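You operate a simulated robot arm through the tools that you are given. There is no shell and no other tool.

You are at the controls of a simulated robot arm. One attempt, no reset.

TASK
Pack the blue bearing with 8 g of grease.
Fine: lay it in the grease cup, put the lid on, press FEED till the display shows 8 g, lift the lid off again, put the bearing back where it lay.

The check looks at the end state, three seconds after you hand in, the way a careful person would. Anything else that was tipped, shoved, dropped, spilled or broken makes it a failure. A push-on lid holds only when it is set on centred and level and pressed home; a screw cap is set on level and turned clockwise until tight.

THE ROBOT
A 6-joint arm with a two-finger parallel gripper, fixed in place. Base frame: the origin is at the foot of the arm, x ahead of it, y to its left, z up; the work surface is at about z = 790. Readings come in mm, rad, newtons and seconds.
With the tool pointing down near the work surface it reaches from about 260 to 680 mm from the base axis. Its first joint turns from -1.152 to 1.152 rad. Payload 2.9 kg.
Tool frame: the origin (TCP) lies between the finger pads and is the grasp point; the fingertips stand 30 mm ahead of it; z points along the fingers, y is the line along which they close. Largest opening 110 mm; finger width 20, thickness 10; the body of the gripper, 48 by 112 mm, starts 55 mm behind the TCP.
Orientation is that of the tool frame in the base frame, as [roll, pitch, yaw] about the fixed x, y, z axes, in that order (R = Rz(yaw) Ry(pitch) Rx(roll)). With the fingers straight down and closing along the base's y, the tool's x points along the base's -x, its y along +y and its z along -z.

THE INTERFACE
- The arm moves only by the tool nudge_tool. Its argument "plan" is one flat list of numbers, 7 for each row, row after row: the shift along the base's x, y, z in units of 25 mm (1.0 is 25 mm), then the turn, a rotation vector about the base's x, y, z in units of 4 degrees (1.0 is 4 degrees), then the closure, from 0 (fully open) to 1 (shut). In form: [x, y, z, rx, ry, rz, hand, x, y, z, rx, ry, rz, hand, ...]. A call has 1 to 20 rows; each row shifts and turns the commanded pose from where the row before left it. A call with a number of a shift or a turn outside -1 to 1 is refused whole. Rows are played at 5 a second. More than 50 mm and 0.15 rad between two rows, or a gripper value outside its range, and nothing of the call is played. Where a pose cannot be reached the arm comes as near as it can. A force on the tool above 40 N (or 10 N above the force at the start of the call, whichever is more), or a blocked arm, ends the call early, and 0.2 s more pass. Each finger travels about 108 mm/s and halts on what it meets, pressing with about 43 N; the grip force reading is that of the motor and also rises with nothing between the fingers. The clock runs only during rows and for 0.2 s after the last one: add rows that do not move to give the fingers time. It gives the time, the measured TCP pose, the force on the tool (base axes), the opening and the grip force at its end, in the units of the frame above (readings bear some noise), with the torque about the TCP (base axes, N m) and any sound that the robot's microphone picked up.
- Cameras (640 x 400 px; columns grow to the right, rows downward): "scene" is fixed at [85.3, 435.4, 1392.5]; the picture's right is [-0.70, -0.71, 0.00], its down [-0.35, 0.34, -0.87] and it looks along [0.62, -0.61, -0.49] (base axes); focal length 332 px, centre (320, 200). "wrist" rides on the gripper at [72, 17, -103] in the tool frame; the picture's right is [-0.23, 0.97, 0.00], its down [-0.76, -0.18, -0.62] and it looks along [-0.61, -0.14, 0.78] (tool axes); focal length 222 px, centre (320, 200). There is no depth. A picture from a camera that has moved, and an enlarged one, comes with that camera's place and axes in the base frame and with its lens.
- snapshot(camera): a new picture of that camera. No time passes.
- close_up(camera, box): a new picture of the part [left, top, right, bottom] of that camera's present view, enlarged. No time passes.
- close_job(): hands the job in; it is judged then, once.

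Places have to be worked out from the pictures, the camera data and where the tool is seen. Open the gripper and draw the arm clear of the work before you hand the job in, unless the task says otherwise.

The tools are called after "Emit:" by a JSON object that holds its "method" and its "body". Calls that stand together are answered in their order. nudge_tool: Moves the arm, as the interface text tells. Its arguments: {"type":"object","properties":{"plan":{"type":"array"}},"required":["plan"]} The other tools are called the same way: snapshot (camera) takes a picture; close_up (camera, box) takes an enlarged picture of a part of a camera's view; close_job () hands the job in.

At the start:

```text
time: 0.0
tool_pos: [524.2, 2.3, 1099.3]
tool_rot: [3.141, 0.001, -3.141]
contact_force: [-0.6, -0.1, 0.6]
wrist_torque: [-0.02, 0.02, -0.01]
gripper_width: 110.1
grasp_force: 0.0
```

scene: 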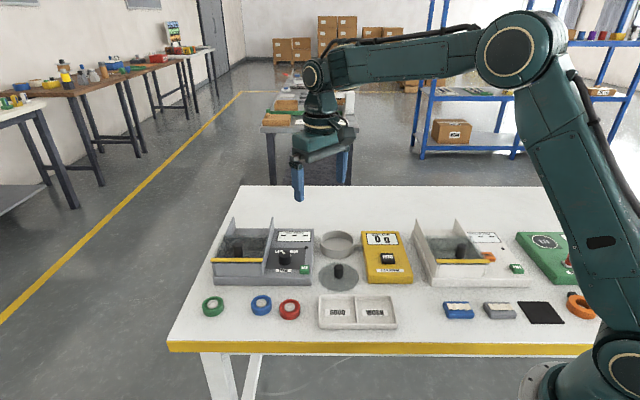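
wrist: 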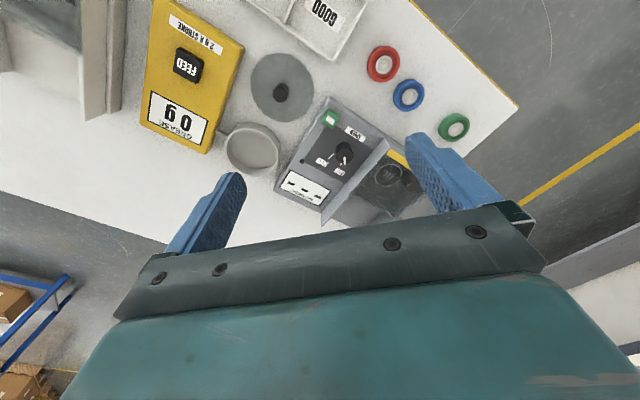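

I start by taking enlarged views of the work area to locate the bearing, cup, lid and FEED button.

Emit:
{"method": "close_up", "body": {"camera": "scene", "box": [180, 200, 420, 350]}}

Emit:
{"method": "close_up", "body": {"camera": "wrist", "box": [120, 0, 520, 250]}}

Emit:
{"method": "close_up", "body": {"camera": "scene", "box": [300, 215, 420, 290]}}

```text
2.67 times, centred on (300, 275) of scene
camera zoom: at [85.3, 435.4, 1392.5], right [-0.7, -0.71, 0.0], down [-0.35, 0.34, -0.87], along [0.62, -0.61, -0.49], focal length 886 px, centre (373, 0)
```

zoom: 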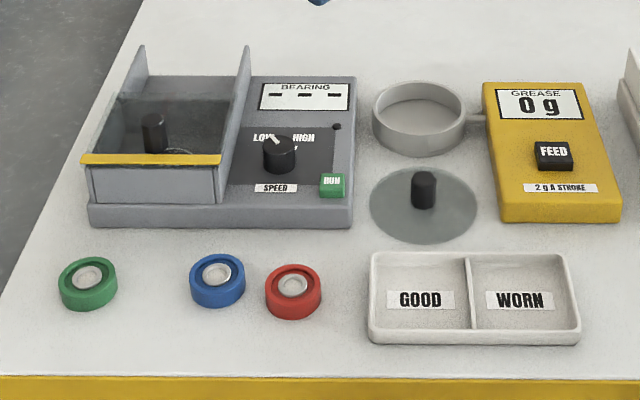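

```text
1.60 times, centred on (320, 125) of wrist
camera zoom: at [452.0, 19.0, 1202.8], right [0.23, 0.97, 0.0], down [0.76, -0.18, 0.62], along [0.61, -0.14, -0.78], focal length 355 px, centre (320, 320)
```

zoom: 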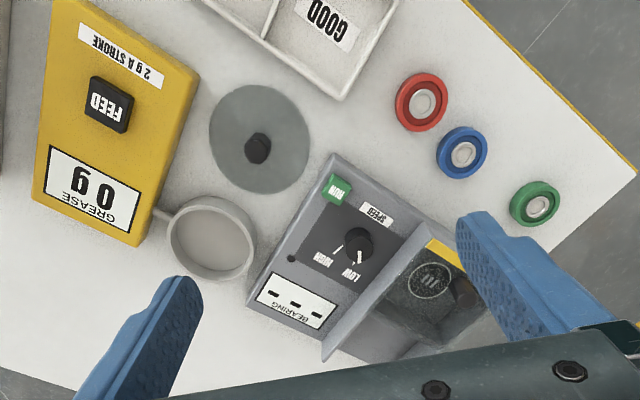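

```text
5.33 times, centred on (360, 252) of scene
camera zoom: at [85.3, 435.4, 1392.5], right [-0.7, -0.71, 0.0], down [-0.35, 0.34, -0.87], along [0.62, -0.61, -0.49], focal length 1773 px, centre (107, -80)
```

zoom: 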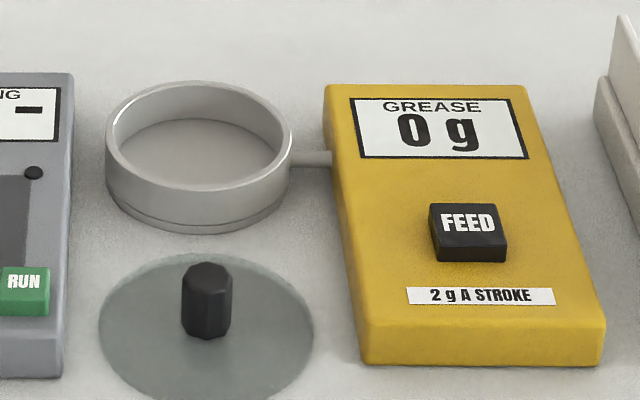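

The pictures put the blue bearing at about (577, 144), the cup at about (607, -150), the lid at about (519, -60) with its knob top near z=831, and FEED at about (455, -180, z 825). I move over the blue bearing for a closer look.

Emit:
{"method": "nudge_tool", "body": {"plan": [0.265, 0.7, -0.8, 0, 0, 0, 0.3, 0.265, 0.7, -0.8, 0, 0, 0, 0.3, 0.265, 0.7, -0.8, 0, 0, 0, 0.3, 0.265, 0.7, -0.8, 0, 0, 0, 0.3, 0.265, 0.7, -0.8, 0, 0, 0, 0.3, 0.265, 0.7, -0.8, 0, 0, 0, 0.3, 0.265, 0.7, -0.8, 0, 0, 0, 0.3, 0.265, 0.7, -0.8, 0, 0, 0, 0.3, 0, 0, 0, 0, 0, 0, 0.3]}}

Emit:
{"method": "snapshot", "body": {"camera": "wrist"}}

Emit:
{"method": "snapshot", "body": {"camera": "scene"}}

```text
time: 2.0
tool_pos: [577.6, 141.5, 940.3]
tool_rot: [-3.141, -0.001, 3.141]
contact_force: [-0.6, -0.4, 0.5]
wrist_torque: [0.0, 0.02, 0.0]
gripper_width: 77.3
grasp_force: 0.0
```

```text
taken
camera wrist: at [505.0, 158.7, 1044.1], right [0.23, 0.97, 0.0], down [0.76, -0.18, 0.62], along [0.61, -0.14, -0.78], focal length 222 px, centre (320, 200)
```

wrist: 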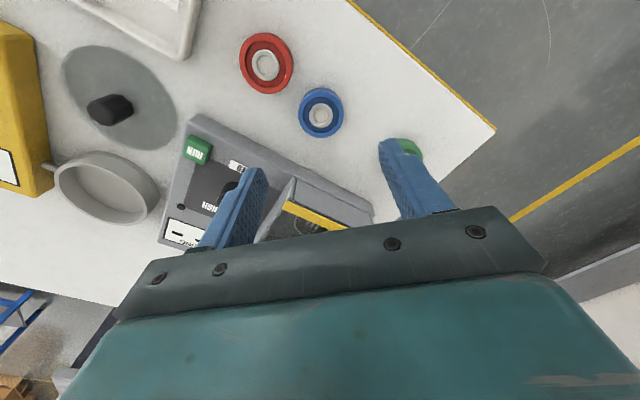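

```text
taken
```

scene: 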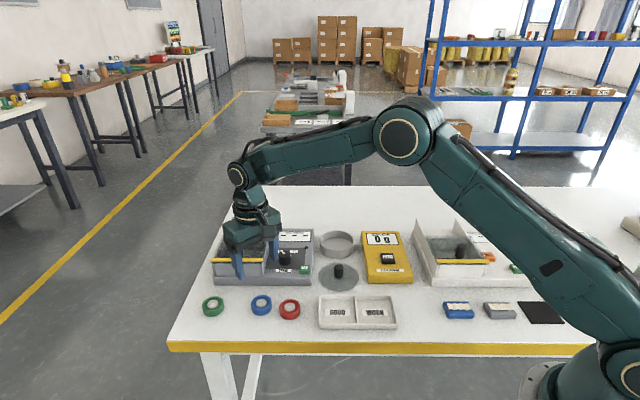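

The arm sits above the bearing area with about 77 mm of opening. I zoom in on the bearing to refine where it is.

Emit:
{"method": "close_up", "body": {"camera": "wrist", "box": [240, 60, 400, 160]}}

Emit:
{"method": "close_up", "body": {"camera": "scene", "box": [220, 270, 316, 330]}}

```text
4.00 times, centred on (320, 110) of wrist
camera zoom: at [505.0, 158.7, 1044.1], right [0.23, 0.97, 0.0], down [0.76, -0.18, 0.62], along [0.61, -0.14, -0.78], focal length 888 px, centre (320, 560)
```

zoom: 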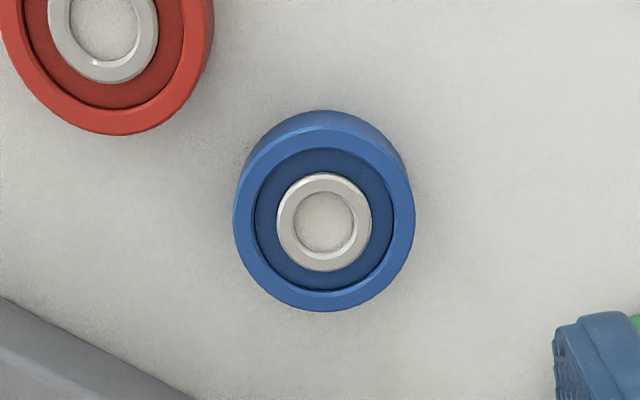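

```text
6.67 times, centred on (268, 300) of scene
camera zoom: at [85.3, 435.4, 1392.5], right [-0.7, -0.71, 0.0], down [-0.35, 0.34, -0.87], along [0.62, -0.61, -0.49], focal length 2216 px, centre (667, -467)
```

zoom: 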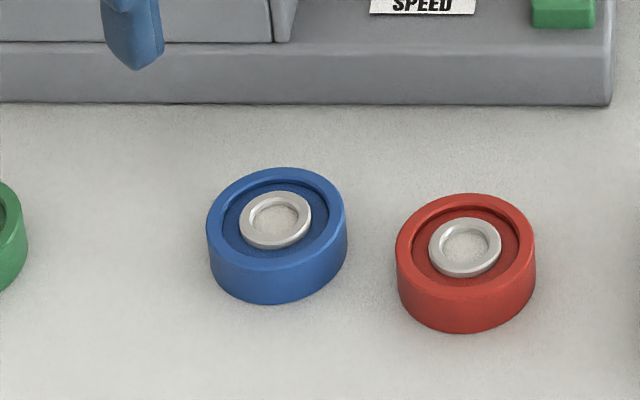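

The nearer wrist view puts the bearing at about (579, 142), about 47 mm across with its top near z=810. I descend to just above it and check the alignment.

Emit:
{"method": "nudge_tool", "body": {"plan": [0.04, 0.02, -0.9, 0, 0, 0, 0.3, 0.02, 0.01, -0.9, 0, 0, 0, 0.3, 0, 0, -0.9, 0, 0, 0, 0.3, 0, 0, -0.8, 0, 0, 0, 0.3, 0, 0, 0, 0, 0, 0, 0.3]}}

Emit:
{"method": "snapshot", "body": {"camera": "wrist"}}

Emit:
{"method": "close_up", "body": {"camera": "scene", "box": [200, 220, 328, 330]}}

```text
time: 3.2
tool_pos: [579.6, 143.0, 851.6]
tool_rot: [-3.139, 0.001, -3.141]
contact_force: [-0.5, 0.5, 0.1]
wrist_torque: [0.0, 0.03, -0.01]
gripper_width: 77.1
grasp_force: 0.1
```

```text
taken
camera wrist: at [507.4, 160.7, 954.9], right [0.23, 0.97, 0.0], down [0.76, -0.18, 0.62], along [0.61, -0.14, -0.78], focal length 222 px, centre (320, 200)
```

wrist: 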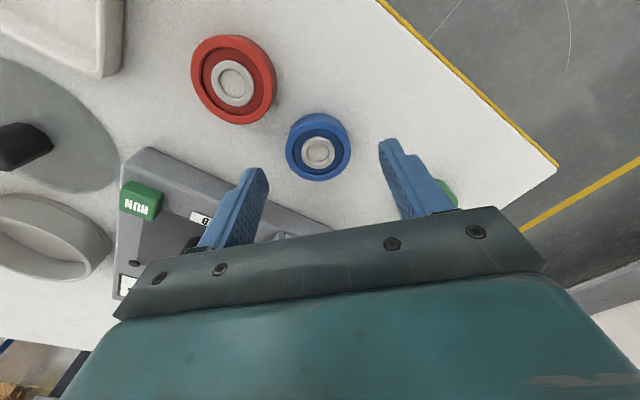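

```text
3.64 times, centred on (264, 275) of scene
camera zoom: at [85.3, 435.4, 1392.5], right [-0.7, -0.71, 0.0], down [-0.35, 0.34, -0.87], along [0.62, -0.61, -0.49], focal length 1209 px, centre (524, -73)
```

zoom: 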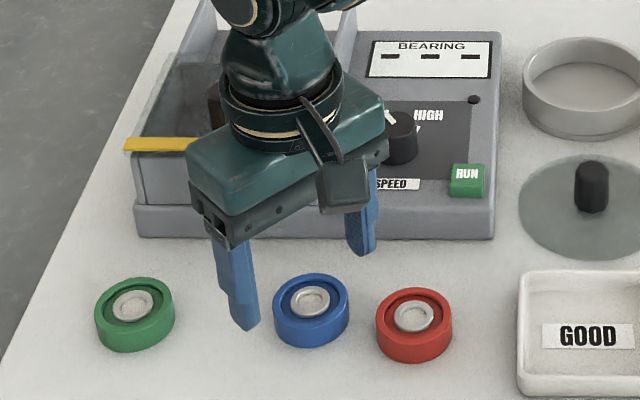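

The bearing sits about 2 mm short in x and 1 mm short in y of the tool centre. I correct that, lower to TCP z≈824 so the tips are about 4 mm above the table, and close gently.

Emit:
{"method": "nudge_tool", "body": {"plan": [-0.08, -0.04, -0.55, 0, 0, 0, 0.3, 0, 0, -0.55, 0, 0, 0, 0.3, 0, 0, 0, 0, 0, 0, 0.3, 0, 0, 0, 0, 0, 0, 0.45, 0, 0, 0, 0, 0, 0, 0.53, 0, 0, 0, 0, 0, 0, 0.57, 0, 0, 0, 0, 0, 0, 0.65, 0, 0, 0, 0, 0, 0, 0.7, 0, 0, 0, 0, 0, 0, 0.7]}}

Emit:
{"method": "snapshot", "body": {"camera": "wrist"}}

Emit:
{"method": "close_up", "body": {"camera": "scene", "box": [200, 220, 328, 330]}}

```text
time: 5.2
tool_pos: [576.4, 143.0, 824.6]
tool_rot: [3.141, 0.002, 3.141]
contact_force: [0.1, 0.4, 0.4]
wrist_torque: [0.05, 0.04, 0.02]
gripper_width: 46.8
grasp_force: 42.8
```

```text
taken
camera wrist: at [504.8, 159.8, 928.0], right [0.23, 0.97, 0.0], down [0.76, -0.18, 0.62], along [0.61, -0.14, -0.78], focal length 222 px, centre (320, 200)
```

wrist: 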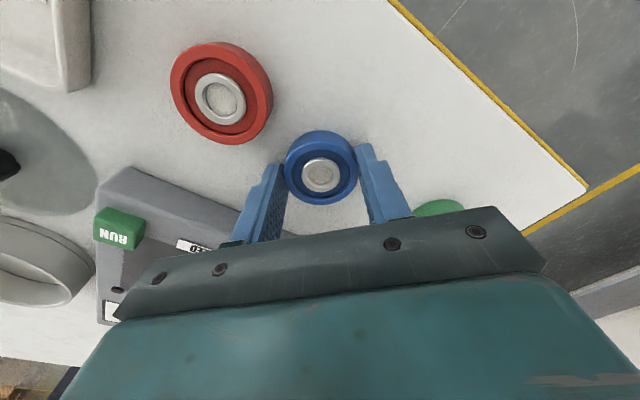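

```text
3.64 times, centred on (264, 275) of scene
camera zoom: at [85.3, 435.4, 1392.5], right [-0.7, -0.71, 0.0], down [-0.35, 0.34, -0.87], along [0.62, -0.61, -0.49], focal length 1209 px, centre (524, -73)
```

zoom: 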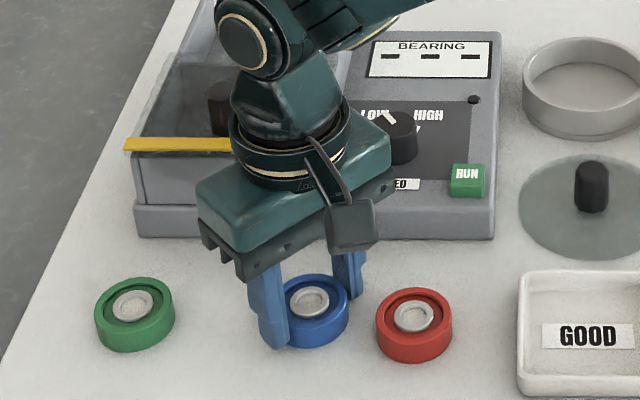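

The bearing is held firmly at 46.8 mm, with a grip pose of about (577, 143, 824.5) to remember for the return. I lift straight up and carry it high over the console toward the cup.

Emit:
{"method": "nudge_tool", "body": {"plan": [0, 0, 0.3, 0, 0, 0, 0.7, 0, 0, 0.9, 0, 0, 0, 0.7, 0, 0, 0.9, 0, 0, 0, 0.7, 0, 0, 0.9, 0, 0, 0, 0.7, 0, 0, 0.9, 0, 0, 0, 0.7, 0, 0, 0.9, 0, 0, 0, 0.7, 0.1, -0.97, 0, 0, 0, 0, 0.7, 0.1, -0.97, 0, 0, 0, 0, 0.7, 0.1, -0.97, 0, 0, 0, 0, 0.7, 0.1, -0.97, 0, 0, 0, 0, 0.7, 0.1, -0.97, 0, 0, 0, 0, 0.7, 0.1, -0.97, 0, 0, 0, 0, 0.7, 0.1, -0.97, 0, 0, 0, 0, 0.7, 0.1, -0.97, 0, 0, 0, 0, 0.7, 0.1, -0.97, 0, 0, 0, 0, 0.7, 0.1, -0.97, 0, 0, 0, 0, 0.7, 0.1, -0.97, 0, 0, 0, 0, 0.7, 0.1, -0.97, 0, 0, 0, 0, 0.7, 0, 0, 0, 0, 0, 0, 0.7]}}

Emit:
{"method": "snapshot", "body": {"camera": "wrist"}}

Emit:
{"method": "close_up", "body": {"camera": "wrist", "box": [200, 60, 440, 210]}}

Emit:
{"method": "snapshot", "body": {"camera": "scene"}}

```text
time: 9.2
tool_pos: [607.2, -148.1, 945.2]
tool_rot: [3.142, 0.0, -3.141]
contact_force: [0.0, 0.0, -0.2]
wrist_torque: [-0.01, 0.02, -0.03]
gripper_width: 46.6
grasp_force: 43.0
```

```text
taken
camera wrist: at [535.1, -132.3, 1048.9], right [0.23, 0.97, 0.0], down [0.76, -0.18, 0.62], along [0.61, -0.14, -0.78], focal length 222 px, centre (320, 200)
```

wrist: 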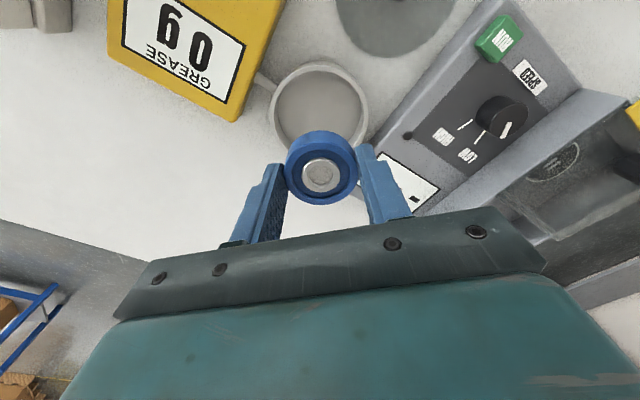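

```text
2.67 times, centred on (320, 135) of wrist
camera zoom: at [535.1, -132.3, 1048.9], right [0.23, 0.97, 0.0], down [0.76, -0.18, 0.62], along [0.61, -0.14, -0.78], focal length 592 px, centre (320, 373)
```

zoom: 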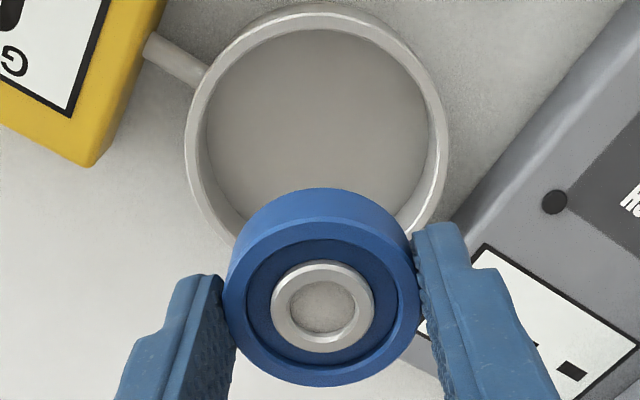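

```text
taken
```

scene: 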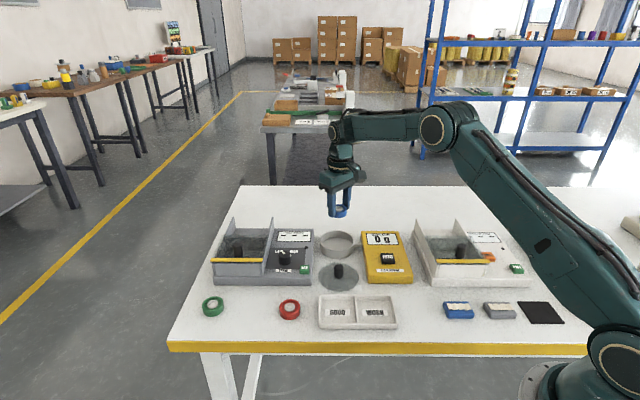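

The cup rim shows around (610, -151), but the bearing hides its far side. I step sideways to see the whole rim and locate it precisely, since the lid needs it as well.

Emit:
{"method": "nudge_tool", "body": {"plan": [0, 0.9, 0, 0, 0, 0, 0.7, 0, 0.9, 0, 0, 0, 0, 0.7, 0, 0.8, 0, 0, 0, 0, 0.7, 0, 0, 0, 0, 0, 0, 0.7]}}

Emit:
{"method": "close_up", "body": {"camera": "wrist", "box": [160, 50, 320, 150]}}

Emit:
{"method": "snapshot", "body": {"camera": "wrist"}}

```text
time: 10.2
tool_pos: [606.6, -83.2, 944.7]
tool_rot: [-3.141, -0.001, 3.141]
contact_force: [-0.2, 0.2, -0.6]
wrist_torque: [0.0, 0.02, 0.01]
gripper_width: 46.5
grasp_force: 42.7
```

```text
4.00 times, centred on (240, 100) of wrist
camera zoom: at [534.4, -66.0, 1048.6], right [0.23, 0.97, 0.0], down [0.76, -0.18, 0.62], along [0.61, -0.14, -0.78], focal length 888 px, centre (640, 600)
```

zoom: 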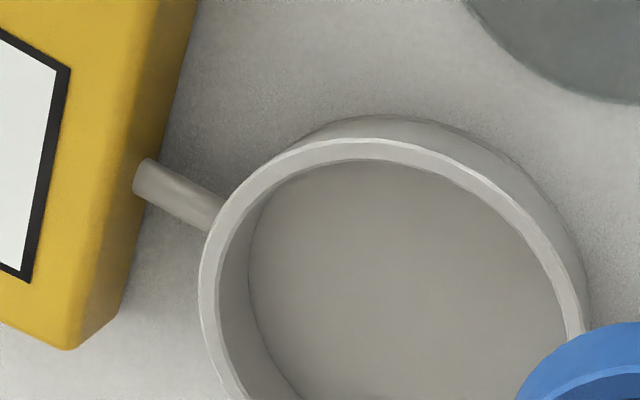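

```text
taken
camera wrist: at [534.4, -66.0, 1048.6], right [0.23, 0.97, 0.0], down [0.76, -0.18, 0.62], along [0.61, -0.14, -0.78], focal length 222 px, centre (320, 200)
```

wrist: 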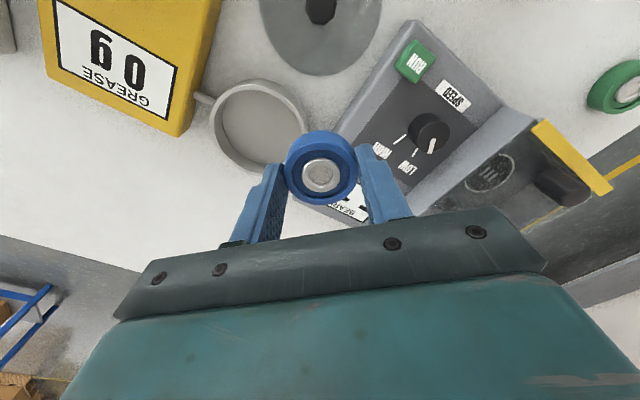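

The lower part of the rim was cut off, so I re-crop.

Emit:
{"method": "close_up", "body": {"camera": "wrist", "box": [180, 75, 340, 175]}}

Emit:
{"method": "close_up", "body": {"camera": "scene", "box": [300, 215, 396, 275]}}

```text
4.00 times, centred on (260, 125) of wrist
camera zoom: at [534.4, -66.0, 1048.6], right [0.23, 0.97, 0.0], down [0.76, -0.18, 0.62], along [0.61, -0.14, -0.78], focal length 888 px, centre (560, 500)
```

zoom: 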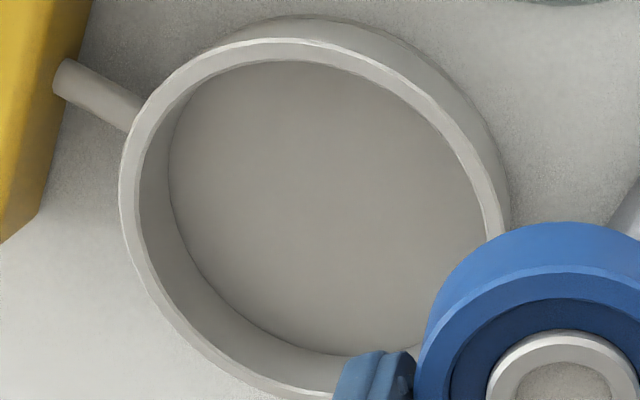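

```text
6.67 times, centred on (348, 245) of scene
camera zoom: at [85.3, 435.4, 1392.5], right [-0.7, -0.71, 0.0], down [-0.35, 0.34, -0.87], along [0.62, -0.61, -0.49], focal length 2216 px, centre (133, -100)
```

zoom: 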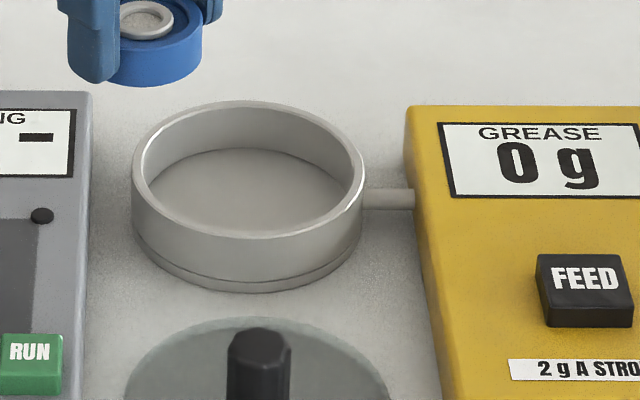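

Fitting points on the rim gives a cup centre of about (613, -153), outer diameter about 101 mm, rim z≈817 and floor z≈794. I move over it, lower to just above the rim and check the centring.

Emit:
{"method": "nudge_tool", "body": {"plan": [0.084, -0.925, 0, 0, 0, 0, 0.7, 0.084, -0.925, 0, 0, 0, 0, 0.7, 0.084, -0.924, 0, 0, 0, 0, 0.7, 0, 0, -0.9, 0, 0, 0, 0.7, 0, 0, -0.9, 0, 0, 0, 0.7, 0, 0, -0.9, 0, 0, 0, 0.7, 0, 0, -0.27, 0, 0, 0, 0.7, 0, 0, 0, 0, 0, 0, 0.7]}}

Emit:
{"method": "close_up", "body": {"camera": "wrist", "box": [200, 90, 440, 240]}}

Emit:
{"method": "close_up", "body": {"camera": "scene", "box": [300, 195, 396, 275]}}

```text
time: 12.0
tool_pos: [613.0, -153.1, 868.6]
tool_rot: [3.141, 0.0, 3.141]
contact_force: [0.0, -0.3, -1.1]
wrist_torque: [0.02, 0.02, 0.01]
gripper_width: 46.4
grasp_force: 42.6
```

```text
2.67 times, centred on (320, 165) of wrist
camera zoom: at [541.3, -136.4, 972.7], right [0.23, 0.97, 0.0], down [0.76, -0.18, 0.62], along [0.61, -0.14, -0.78], focal length 592 px, centre (320, 293)
```

zoom: 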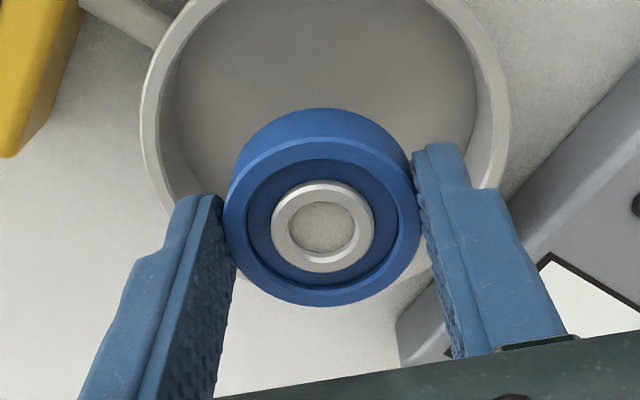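

```text
5.00 times, centred on (348, 235) of scene
camera zoom: at [85.3, 435.4, 1392.5], right [-0.7, -0.71, 0.0], down [-0.35, 0.34, -0.87], along [0.62, -0.61, -0.49], focal length 1662 px, centre (180, 25)
```

zoom: 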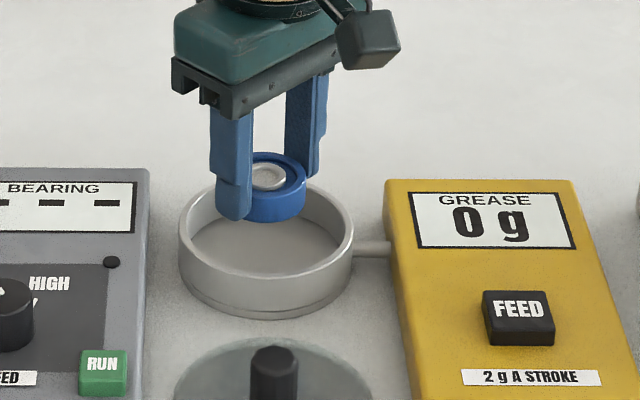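

The bearing looks centred over the cup to within about 2 mm. I lower it into the cup and slow down near the expected floor contact.

Emit:
{"method": "nudge_tool", "body": {"plan": [0, 0.02, -0.6, 0, 0, 0, 0.7, 0, 0.02, -0.5, 0, 0, 0, 0.7, 0, 0, -0.3, 0, 0, 0, 0.7, 0, 0, -0.1, 0, 0, 0, 0.7, 0, 0, -0.06, 0, 0, 0, 0.7, 0, 0, 0, 0, 0, 0, 0.7]}}

Emit:
{"method": "close_up", "body": {"camera": "scene", "box": [300, 195, 396, 275]}}

Emit:
{"method": "close_up", "body": {"camera": "wrist", "box": [200, 90, 440, 240]}}

```text
time: 13.4
tool_pos: [613.0, -152.4, 829.6]
tool_rot: [3.141, 0.002, 3.141]
contact_force: [-0.9, 0.6, 2.4]
wrist_torque: [0.1, 0.06, -0.02]
gripper_width: 46.5
grasp_force: 43.1
```

```text
5.00 times, centred on (348, 235) of scene
camera zoom: at [85.2, 435.4, 1392.5], right [-0.7, -0.71, 0.0], down [-0.35, 0.34, -0.87], along [0.62, -0.61, -0.49], focal length 1662 px, centre (180, 25)
```

zoom: 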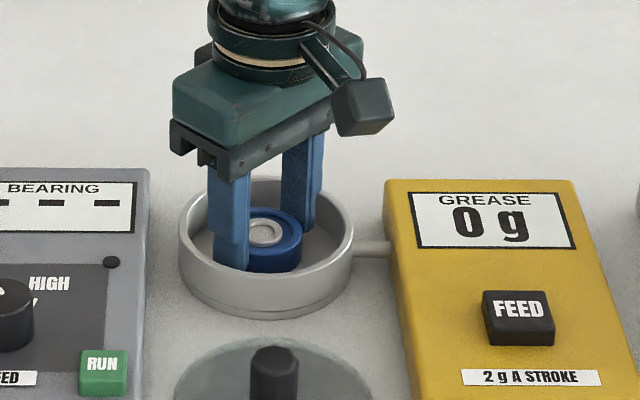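

```text
2.67 times, centred on (320, 165) of wrist
camera zoom: at [540.8, -134.6, 934.2], right [0.23, 0.97, 0.0], down [0.76, -0.18, 0.62], along [0.61, -0.14, -0.78], focal length 592 px, centre (320, 293)
```

zoom: 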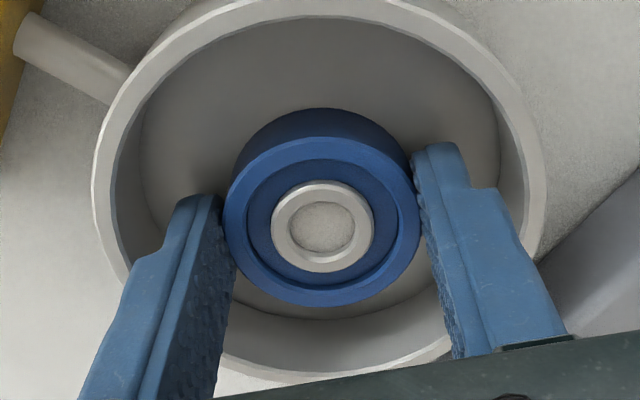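

There is a slight upward force of 2.4 N, so it is at or near the floor. I go down a couple more millimetres in small steps to confirm contact.

Emit:
{"method": "nudge_tool", "body": {"plan": [0, 0, -0.04, 0, 0, 0, 0.7, 0, 0, 0, 0, 0, 0, 0.7]}}

Emit:
{"method": "nudge_tool", "body": {"plan": [0, 0, -0.04, 0, 0, 0, 0.7, 0, 0, 0, 0, 0, 0, 0.7]}}

```text
time: 14.0
tool_pos: [613.5, -150.8, 830.3]
tool_rot: [-3.142, 0.0, 3.14]
contact_force: [-2.1, 1.5, 7.8]
wrist_torque: [0.1, 0.12, 0.0]
gripper_width: 46.3
grasp_force: 43.1
```

```text
time: 14.6
tool_pos: [613.0, -151.1, 830.5]
tool_rot: [-3.141, 0.003, -3.14]
contact_force: [-5.6, -0.8, 20.8]
wrist_torque: [-0.01, 0.29, 0.0]
gripper_width: 46.4
grasp_force: 43.0
```

Contact is confirmed, with 20 N of push at TCP z≈830. I ease up 2 mm, open just to about 58 mm so the fingers stay off the cup wall, and retreat straight up.

Emit:
{"method": "nudge_tool", "body": {"plan": [0, 0, 0.06, 0, 0, 0, 0.7, 0, 0, 0, 0, 0, 0, 0.55, 0, 0, 0, 0, 0, 0, 0.48, 0, 0, 0, 0, 0, 0, 0.48, 0, 0, 0.4, 0, 0, 0, 0.48, 0, 0, 0.9, 0, 0, 0, 0.48, 0, 0, 0.9, 0, 0, 0, 0.48, 0, 0, 0.9, 0, 0, 0, 0.48, 0, 0, 0.9, 0, 0, 0, 0.48, 0, 0, 0.9, 0, 0, 0, 0.48, 0, 0, 0, 0, 0, 0, 0.48]}}

Emit:
{"method": "snapshot", "body": {"camera": "wrist"}}

Emit:
{"method": "close_up", "body": {"camera": "wrist", "box": [240, 50, 400, 150]}}

Emit:
{"method": "close_up", "body": {"camera": "scene", "box": [300, 215, 396, 275]}}

```text
time: 17.0
tool_pos: [613.0, -151.2, 955.0]
tool_rot: [-3.141, -0.001, 3.14]
contact_force: [0.1, -0.2, -0.1]
wrist_torque: [0.0, -0.01, 0.03]
gripper_width: 57.2
grasp_force: 0.1
```

```text
taken
camera wrist: at [540.6, -135.6, 1058.8], right [0.23, 0.97, 0.0], down [0.76, -0.18, 0.62], along [0.61, -0.14, -0.78], focal length 222 px, centre (320, 200)
```

wrist: 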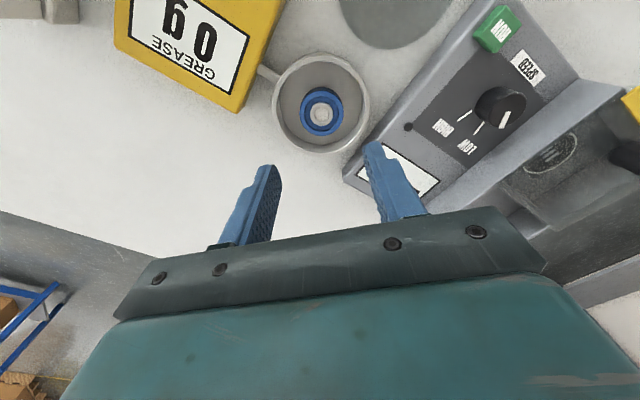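

```text
4.00 times, centred on (320, 100) of wrist
camera zoom: at [540.6, -135.6, 1058.8], right [0.23, 0.97, 0.0], down [0.76, -0.18, 0.62], along [0.61, -0.14, -0.78], focal length 888 px, centre (320, 600)
```

zoom: 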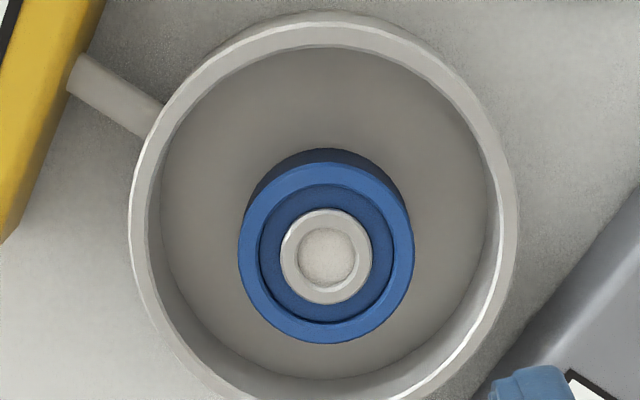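

```text
6.67 times, centred on (348, 245) of scene
camera zoom: at [85.3, 435.4, 1392.5], right [-0.7, -0.71, 0.0], down [-0.35, 0.34, -0.87], along [0.62, -0.61, -0.49], focal length 2216 px, centre (133, -100)
```

zoom: 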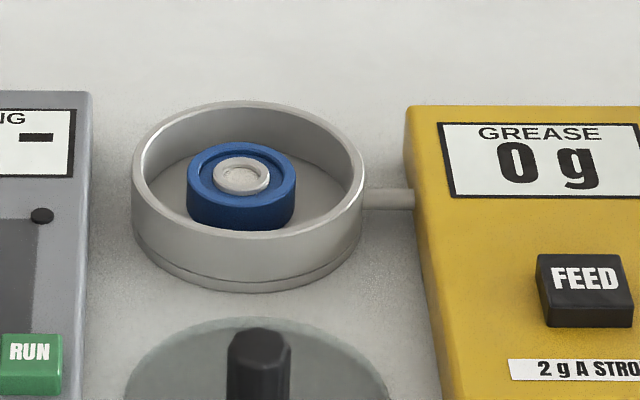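

The bearing stands centred in the cup, upright and below the rim. Next I move over the lid to locate its knob.

Emit:
{"method": "nudge_tool", "body": {"plan": [-0.94, 0.92, 0, 0, 0, 0, 0.45, -0.94, 0.92, 0, 0, 0, 0, 0.45, -0.94, 0.92, 0, 0, 0, 0, 0.45, -0.94, 0.92, 0, 0, 0, 0, 0.45, 0, 0, 0, 0, 0, 0, 0.45]}}

Emit:
{"method": "snapshot", "body": {"camera": "wrist"}}

Emit:
{"method": "close_up", "body": {"camera": "wrist", "box": [240, 50, 400, 150]}}

Emit:
{"method": "close_up", "body": {"camera": "scene", "box": [290, 235, 386, 295]}}

```text
time: 18.2
tool_pos: [517.7, -60.7, 951.5]
tool_rot: [3.141, -0.001, 3.14]
contact_force: [0.0, -0.9, 1.1]
wrist_torque: [0.0, 0.0, -0.01]
gripper_width: 60.4
grasp_force: 0.1
```

```text
taken
camera wrist: at [445.5, -44.1, 1055.7], right [0.23, 0.97, 0.0], down [0.76, -0.18, 0.62], along [0.61, -0.14, -0.78], focal length 222 px, centre (320, 200)
```

wrist: 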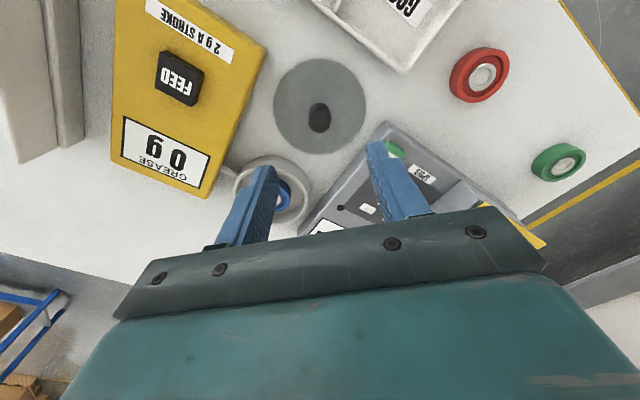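

```text
4.00 times, centred on (320, 100) of wrist
camera zoom: at [445.5, -44.1, 1055.7], right [0.23, 0.97, 0.0], down [0.76, -0.18, 0.62], along [0.61, -0.14, -0.78], focal length 888 px, centre (320, 600)
```

zoom: 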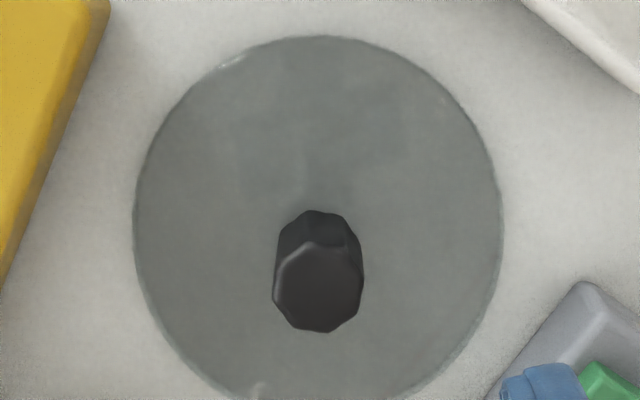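

```text
6.67 times, centred on (338, 265) of scene
camera zoom: at [85.3, 435.4, 1392.5], right [-0.7, -0.71, 0.0], down [-0.35, 0.34, -0.87], along [0.62, -0.61, -0.49], focal length 2216 px, centre (200, -233)
```

zoom: 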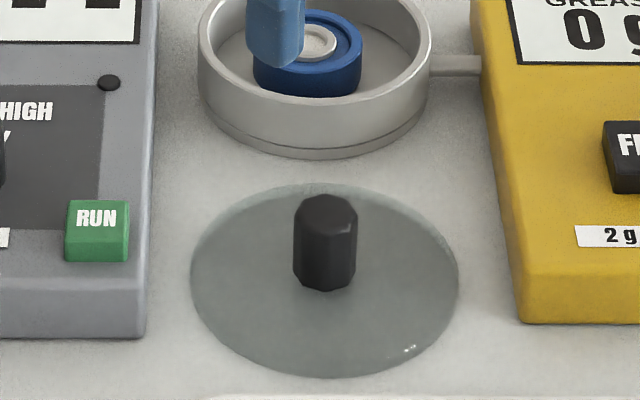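

The lid is a thin translucent disc with an octagonal knob at about (522, -62). I zoom in on the knob for the orientation of its flats and its height.

Emit:
{"method": "close_up", "body": {"camera": "wrist", "box": [296, 95, 344, 140]}}

Emit:
{"method": "close_up", "body": {"camera": "scene", "box": [322, 255, 354, 285]}}

```text
8.89 times, centred on (320, 118) of wrist
camera zoom: at [445.5, -44.1, 1055.7], right [0.23, 0.97, 0.0], down [0.76, -0.18, 0.62], along [0.61, -0.14, -0.78], focal length 1974 px, centre (320, 933)
```

zoom: 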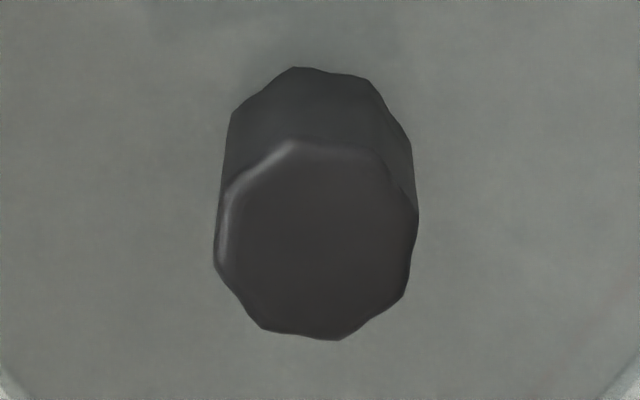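

```text
13.33 times, centred on (338, 270) of scene
camera zoom: at [85.3, 435.4, 1392.5], right [-0.7, -0.71, 0.0], down [-0.35, 0.34, -0.87], along [0.62, -0.61, -0.49], focal length 4432 px, centre (80, -733)
```

zoom: 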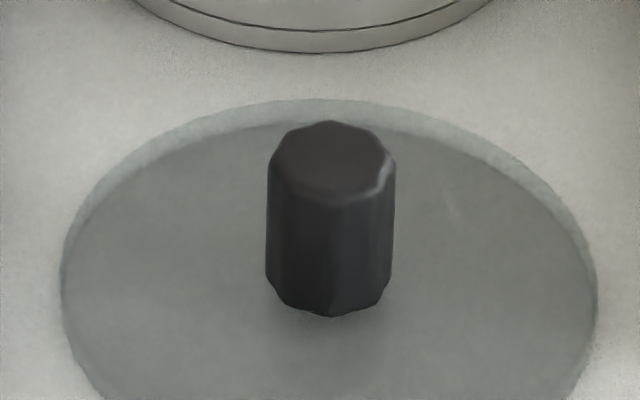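

The knob is an octagon whose flats face 22.5° off the base axes, so I turn the gripper by -22.5° to grip flat to flat. I also shift onto the knob and come down to z≈890 for another look.

Emit:
{"method": "nudge_tool", "body": {"plan": [0.04, -0.02, -0.42, 0, 0, -0.9375, 0.45, 0.04, -0.02, -0.42, 0, 0, -0.9375, 0.45, 0.04, -0.02, -0.42, 0, 0, -0.9375, 0.45, 0.04, -0.02, -0.42, 0, 0, -0.9375, 0.45, 0.04, -0.02, -0.42, 0, 0, -0.9375, 0.45, 0.04, -0.02, -0.42, 0, 0, -0.9375, 0.45, 0, 0, 0, 0, 0, 0, 0.45]}}

Emit:
{"method": "snapshot", "body": {"camera": "wrist"}}

Emit:
{"method": "close_up", "body": {"camera": "wrist", "box": [264, 100, 376, 170]}}

```text
time: 19.8
tool_pos: [524.7, -63.7, 889.4]
tool_rot: [-3.141, 0.0, 2.748]
contact_force: [-0.5, 0.4, 0.6]
wrist_torque: [-0.02, 0.0, 0.03]
gripper_width: 60.5
grasp_force: 0.0
```

```text
taken
camera wrist: at [464.3, -19.8, 993.3], right [0.58, 0.81, 0.0], down [0.64, -0.46, 0.62], along [0.51, -0.36, -0.78], focal length 222 px, centre (320, 200)
```

wrist: 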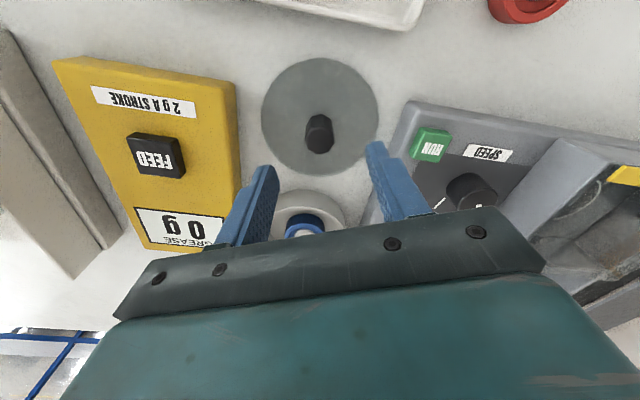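

```text
5.71 times, centred on (320, 135) of wrist
camera zoom: at [464.3, -19.8, 993.3], right [0.58, 0.81, 0.0], down [0.64, -0.46, 0.62], along [0.51, -0.36, -0.78], focal length 1269 px, centre (320, 571)
```

zoom: 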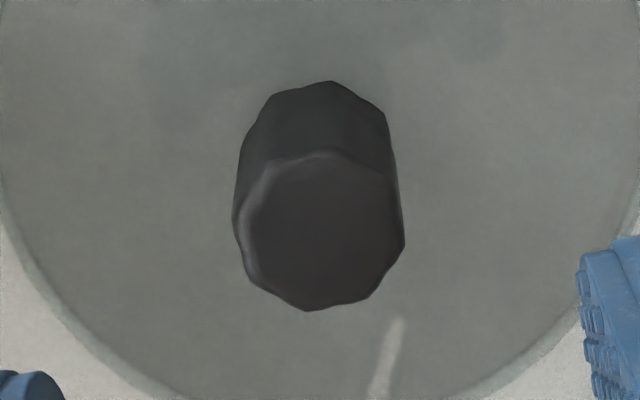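

The knob is centred under the tool with its flats parallel to the pads. I lower to z≈828 so the tips are a few mm above the disc, and close on the knob.

Emit:
{"method": "nudge_tool", "body": {"plan": [0.01, -0.01, -0.8, 0, 0, 0, 0.45, 0, 0, -0.8, 0, 0, 0, 0.45, 0, 0, -0.6, 0, 0, 0, 0.45, 0, 0, -0.28, 0, 0, 0, 0.45, 0, 0, 0, 0, 0, 0, 0.45, 0, 0, 0, 0, 0, 0, 0.6, 0, 0, 0, 0, 0, 0, 0.7, 0, 0, 0, 0, 0, 0, 0.75, 0, 0, 0, 0, 0, 0, 0.8, 0, 0, 0, 0, 0, 0, 0.87, 0, 0, 0, 0, 0, 0, 0.87]}}

Emit:
{"method": "snapshot", "body": {"camera": "wrist"}}

Emit:
{"method": "close_up", "body": {"camera": "scene", "box": [290, 225, 386, 295]}}

```text
time: 22.2
tool_pos: [526.0, -63.0, 828.3]
tool_rot: [-3.141, 0.0, 2.748]
contact_force: [-0.6, 1.6, 0.6]
wrist_torque: [0.02, -0.02, -0.03]
gripper_width: 22.2
grasp_force: 43.5
```

```text
taken
camera wrist: at [465.1, -19.7, 931.5], right [0.58, 0.81, 0.0], down [0.64, -0.46, 0.62], along [0.51, -0.36, -0.78], focal length 222 px, centre (320, 200)
```

wrist: 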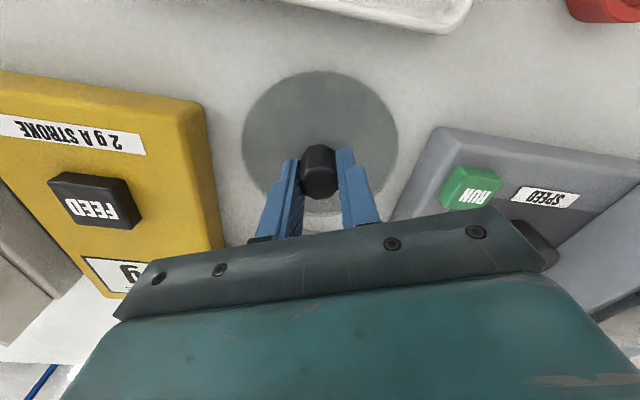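

```text
5.71 times, centred on (338, 260) of scene
camera zoom: at [85.3, 435.4, 1392.5], right [-0.7, -0.71, 0.0], down [-0.35, 0.34, -0.87], along [0.62, -0.61, -0.49], focal length 1900 px, centre (217, -143)
```

zoom: 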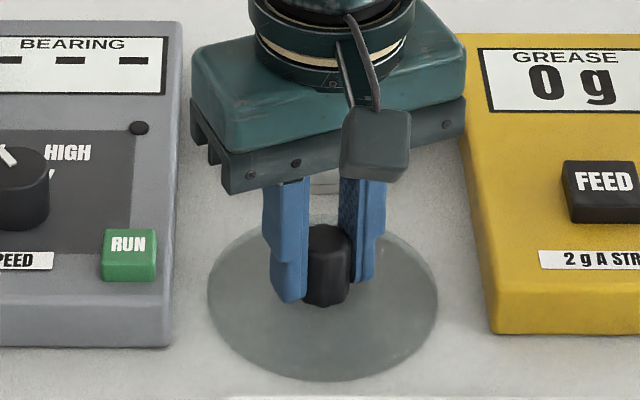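

The knob is gripped at 22.2 mm. I zoom in to check how well it is centred between the pads before lifting.

Emit:
{"method": "close_up", "body": {"camera": "wrist", "box": [256, 130, 384, 210]}}

Emit:
{"method": "close_up", "body": {"camera": "scene", "box": [322, 250, 354, 285]}}

```text
5.00 times, centred on (320, 170) of wrist
camera zoom: at [465.1, -19.7, 931.5], right [0.58, 0.81, 0.0], down [0.64, -0.46, 0.62], along [0.51, -0.36, -0.78], focal length 1111 px, centre (320, 350)
```

zoom: 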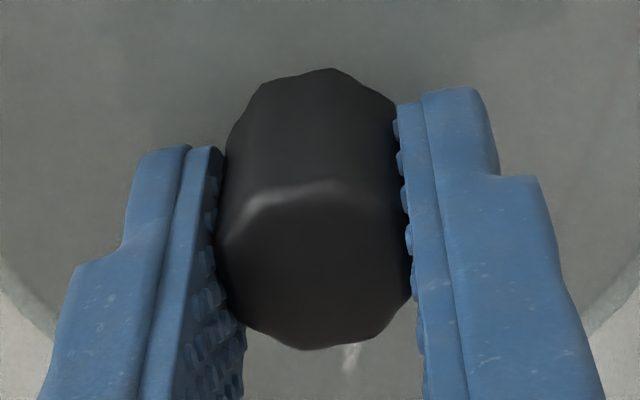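

```text
11.43 times, centred on (338, 268) of scene
camera zoom: at [85.3, 435.4, 1392.5], right [-0.7, -0.71, 0.0], down [-0.35, 0.34, -0.87], along [0.62, -0.61, -0.49], focal length 3799 px, centre (114, -571)
```

zoom: 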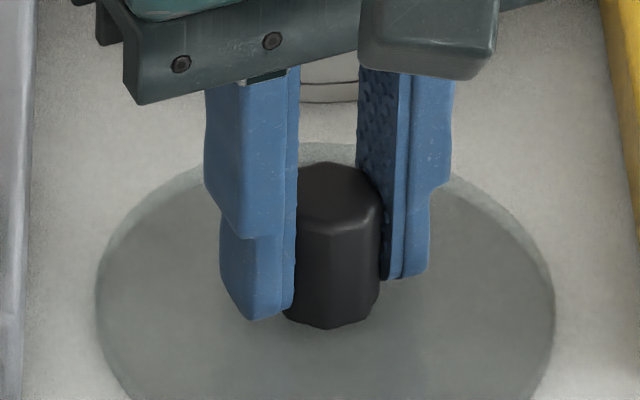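

The knob is centred in the pads, and the lid's original grip pose is about (525.3, -63.5, 828). I lift the lid, carry it high and hover it over the cup.

Emit:
{"method": "nudge_tool", "body": {"plan": [0, 0, 0.2, 0, 0, 0, 0.87, 0, 0, 0.6, 0, 0, 0, 0.87, 0, 0, 0.9, 0, 0, 0, 0.87, 0, 0, 0.9, 0, 0, 0, 0.87, 0, 0, 0.9, 0, 0, 0, 0.87, 0.703, -0.715, 0, 0, 0, 0, 0.87, 0.703, -0.715, 0, 0, 0, 0, 0.87, 0.703, -0.715, 0, 0, 0, 0, 0.87, 0.703, -0.715, 0, 0, 0, 0, 0.87, 0.703, -0.715, 0, 0, 0, 0, 0.87, 0, 0, -0.6, 0, 0, 0, 0.87, 0, 0, -0.6, 0, 0, 0, 0.87, 0, 0, 0, 0, 0, 0, 0.87]}}

Emit:
{"method": "snapshot", "body": {"camera": "wrist"}}

Emit:
{"method": "close_up", "body": {"camera": "scene", "box": [290, 175, 402, 275]}}

```text
time: 25.0
tool_pos: [614.6, -153.0, 885.6]
tool_rot: [3.14, -0.002, 2.749]
contact_force: [0.2, 0.4, -1.3]
wrist_torque: [0.0, -0.03, 0.0]
gripper_width: 22.2
grasp_force: 43.0
```

```text
taken
camera wrist: at [553.5, -109.2, 989.3], right [0.58, 0.81, 0.0], down [0.64, -0.46, 0.62], along [0.51, -0.36, -0.78], focal length 222 px, centre (320, 200)
```

wrist: 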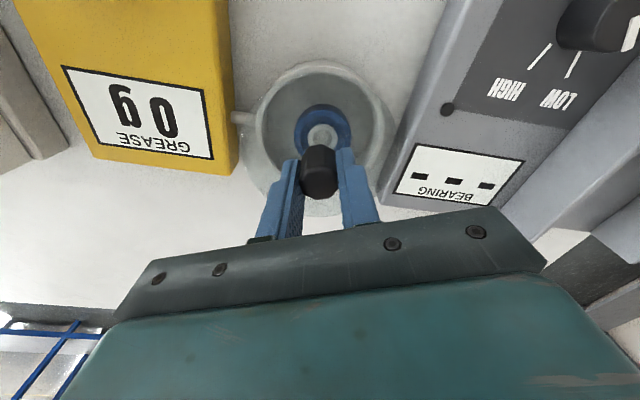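

```text
4.00 times, centred on (346, 225) of scene
camera zoom: at [85.3, 435.4, 1392.5], right [-0.7, -0.71, 0.0], down [-0.35, 0.34, -0.87], along [0.62, -0.61, -0.49], focal length 1330 px, centre (216, 100)
```

zoom: 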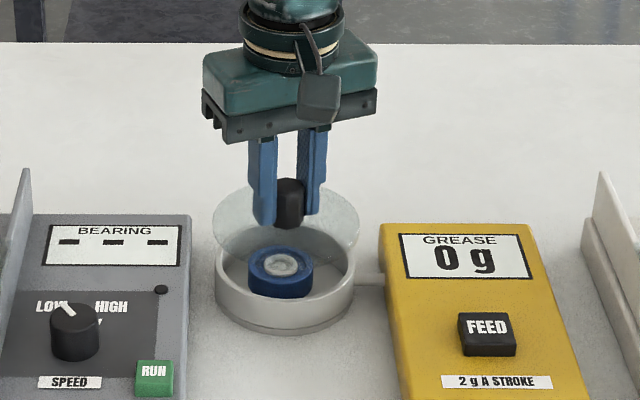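

The lid hangs level and is see-through. I check its alignment with the cup rim in the enlarged views.

Emit:
{"method": "close_up", "body": {"camera": "wrist", "box": [224, 50, 416, 170]}}

Emit:
{"method": "close_up", "body": {"camera": "wrist", "box": [224, 110, 416, 230]}}

Emit:
{"method": "close_up", "body": {"camera": "scene", "box": [330, 210, 394, 265]}}

```text
3.33 times, centred on (320, 110) of wrist
camera zoom: at [553.5, -109.2, 989.3], right [0.58, 0.81, 0.0], down [0.64, -0.46, 0.62], along [0.51, -0.36, -0.78], focal length 740 px, centre (320, 500)
```

zoom: 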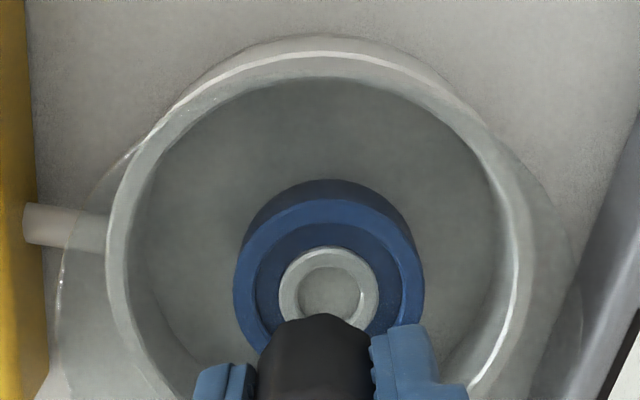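

```text
3.33 times, centred on (320, 170) of wrist
camera zoom: at [553.5, -109.2, 989.3], right [0.58, 0.81, 0.0], down [0.64, -0.46, 0.62], along [0.51, -0.36, -0.78], focal length 740 px, centre (320, 300)
```

zoom: 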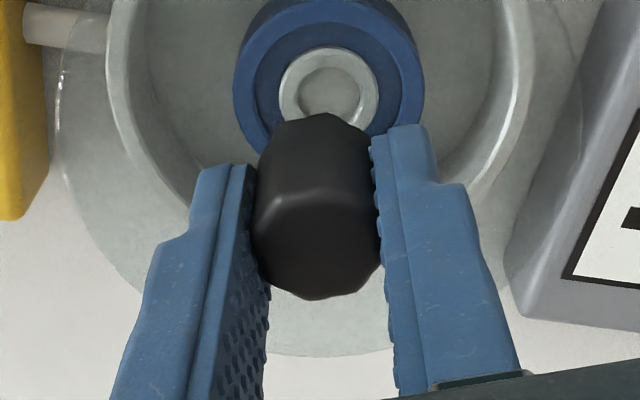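

```text
7.27 times, centred on (362, 238) of scene
camera zoom: at [85.3, 435.4, 1392.5], right [-0.7, -0.71, 0.0], down [-0.35, 0.34, -0.87], along [0.62, -0.61, -0.49], focal length 2418 px, centre (14, -73)
```

zoom: 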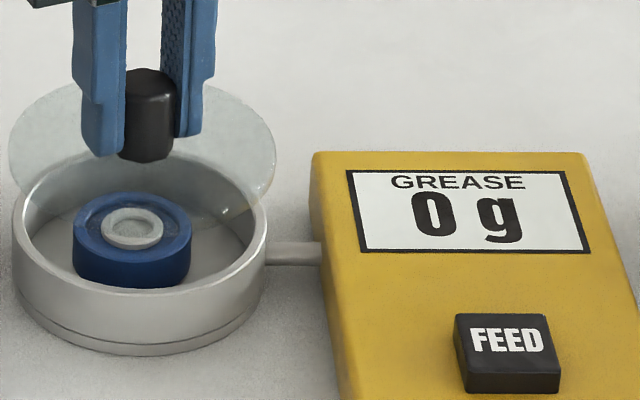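

In both views the lid and cup centres agree to within about 1 mm. I lower the lid to just above the rim and then go in small steps.

Emit:
{"method": "nudge_tool", "body": {"plan": [0, 0, -0.5, 0, 0, 0, 0.87, 0, 0, -0.4, 0, 0, 0, 0.87, 0, 0, -0.2, 0, 0, 0, 0.87, 0, 0, -0.06, 0, 0, 0, 0.87, 0, 0, 0, 0, 0, 0, 0.87]}}

Emit:
{"method": "close_up", "body": {"camera": "scene", "box": [300, 205, 396, 275]}}

Emit:
{"method": "close_up", "body": {"camera": "wrist", "box": [224, 80, 416, 200]}}

```text
time: 26.2
tool_pos: [612.8, -151.4, 858.0]
tool_rot: [-3.141, 0.001, 2.75]
contact_force: [-13.5, 9.3, 18.6]
wrist_torque: [0.15, 0.47, -0.15]
gripper_width: 22.4
grasp_force: 43.2
heard: snap
```

```text
5.71 times, centred on (348, 240) of scene
camera zoom: at [84.6, 435.7, 1392.5], right [-0.7, -0.71, 0.0], down [-0.35, 0.34, -0.87], along [0.62, -0.61, -0.49], focal length 1900 px, centre (160, -29)
```

zoom: 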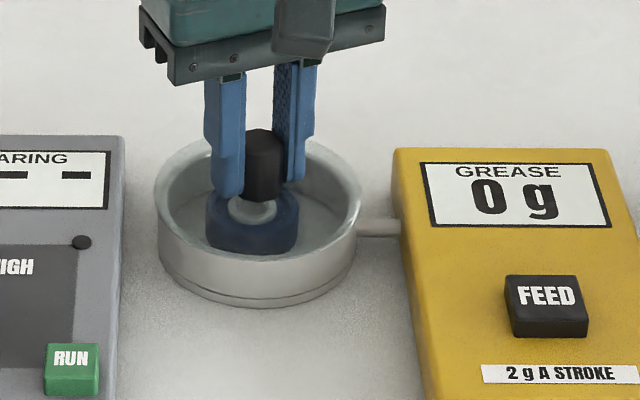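

```text
3.33 times, centred on (320, 140) of wrist
camera zoom: at [553.2, -108.7, 962.0], right [0.58, 0.81, 0.0], down [0.64, -0.45, 0.62], along [0.51, -0.36, -0.78], focal length 740 px, centre (320, 400)
```

zoom: 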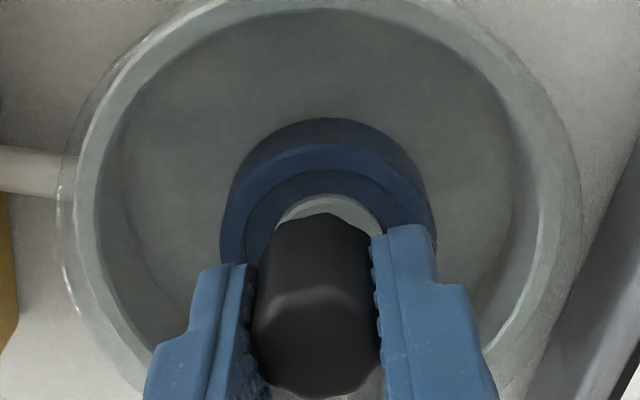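

A snap was heard with 18.6 N on the tool, so the lid has seated. The sideways force shows I'm about 1 mm too far along +x/-y, so I relieve that and press slightly more to make sure it is home.

Emit:
{"method": "nudge_tool", "body": {"plan": [-0.04, 0.03, -0.03, 0, 0, 0, 0.87, 0, 0, -0.02, 0, 0, 0, 0.87, 0, 0, 0, 0, 0, 0, 0.87]}}

Emit:
{"method": "close_up", "body": {"camera": "scene", "box": [316, 220, 380, 265]}}

```text
time: 27.0
tool_pos: [613.1, -151.9, 857.6]
tool_rot: [3.142, 0.005, 2.751]
contact_force: [-5.5, 8.4, 29.4]
wrist_torque: [-0.12, 0.44, -0.21]
gripper_width: 22.4
grasp_force: 43.0
```

```text
8.89 times, centred on (348, 242) of scene
camera zoom: at [84.6, 435.8, 1392.5], right [-0.7, -0.71, 0.0], down [-0.35, 0.34, -0.87], along [0.62, -0.61, -0.49], focal length 2955 px, centre (71, -178)
```

zoom: 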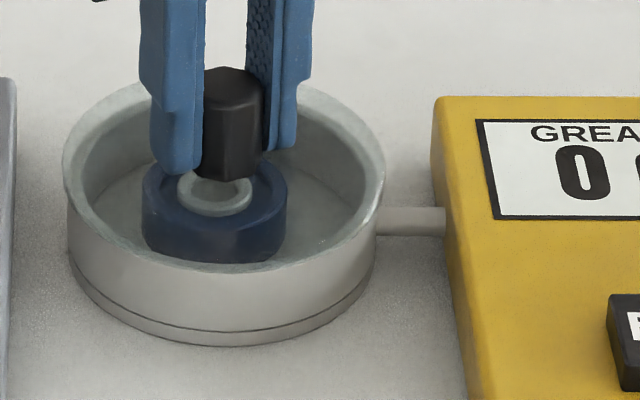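

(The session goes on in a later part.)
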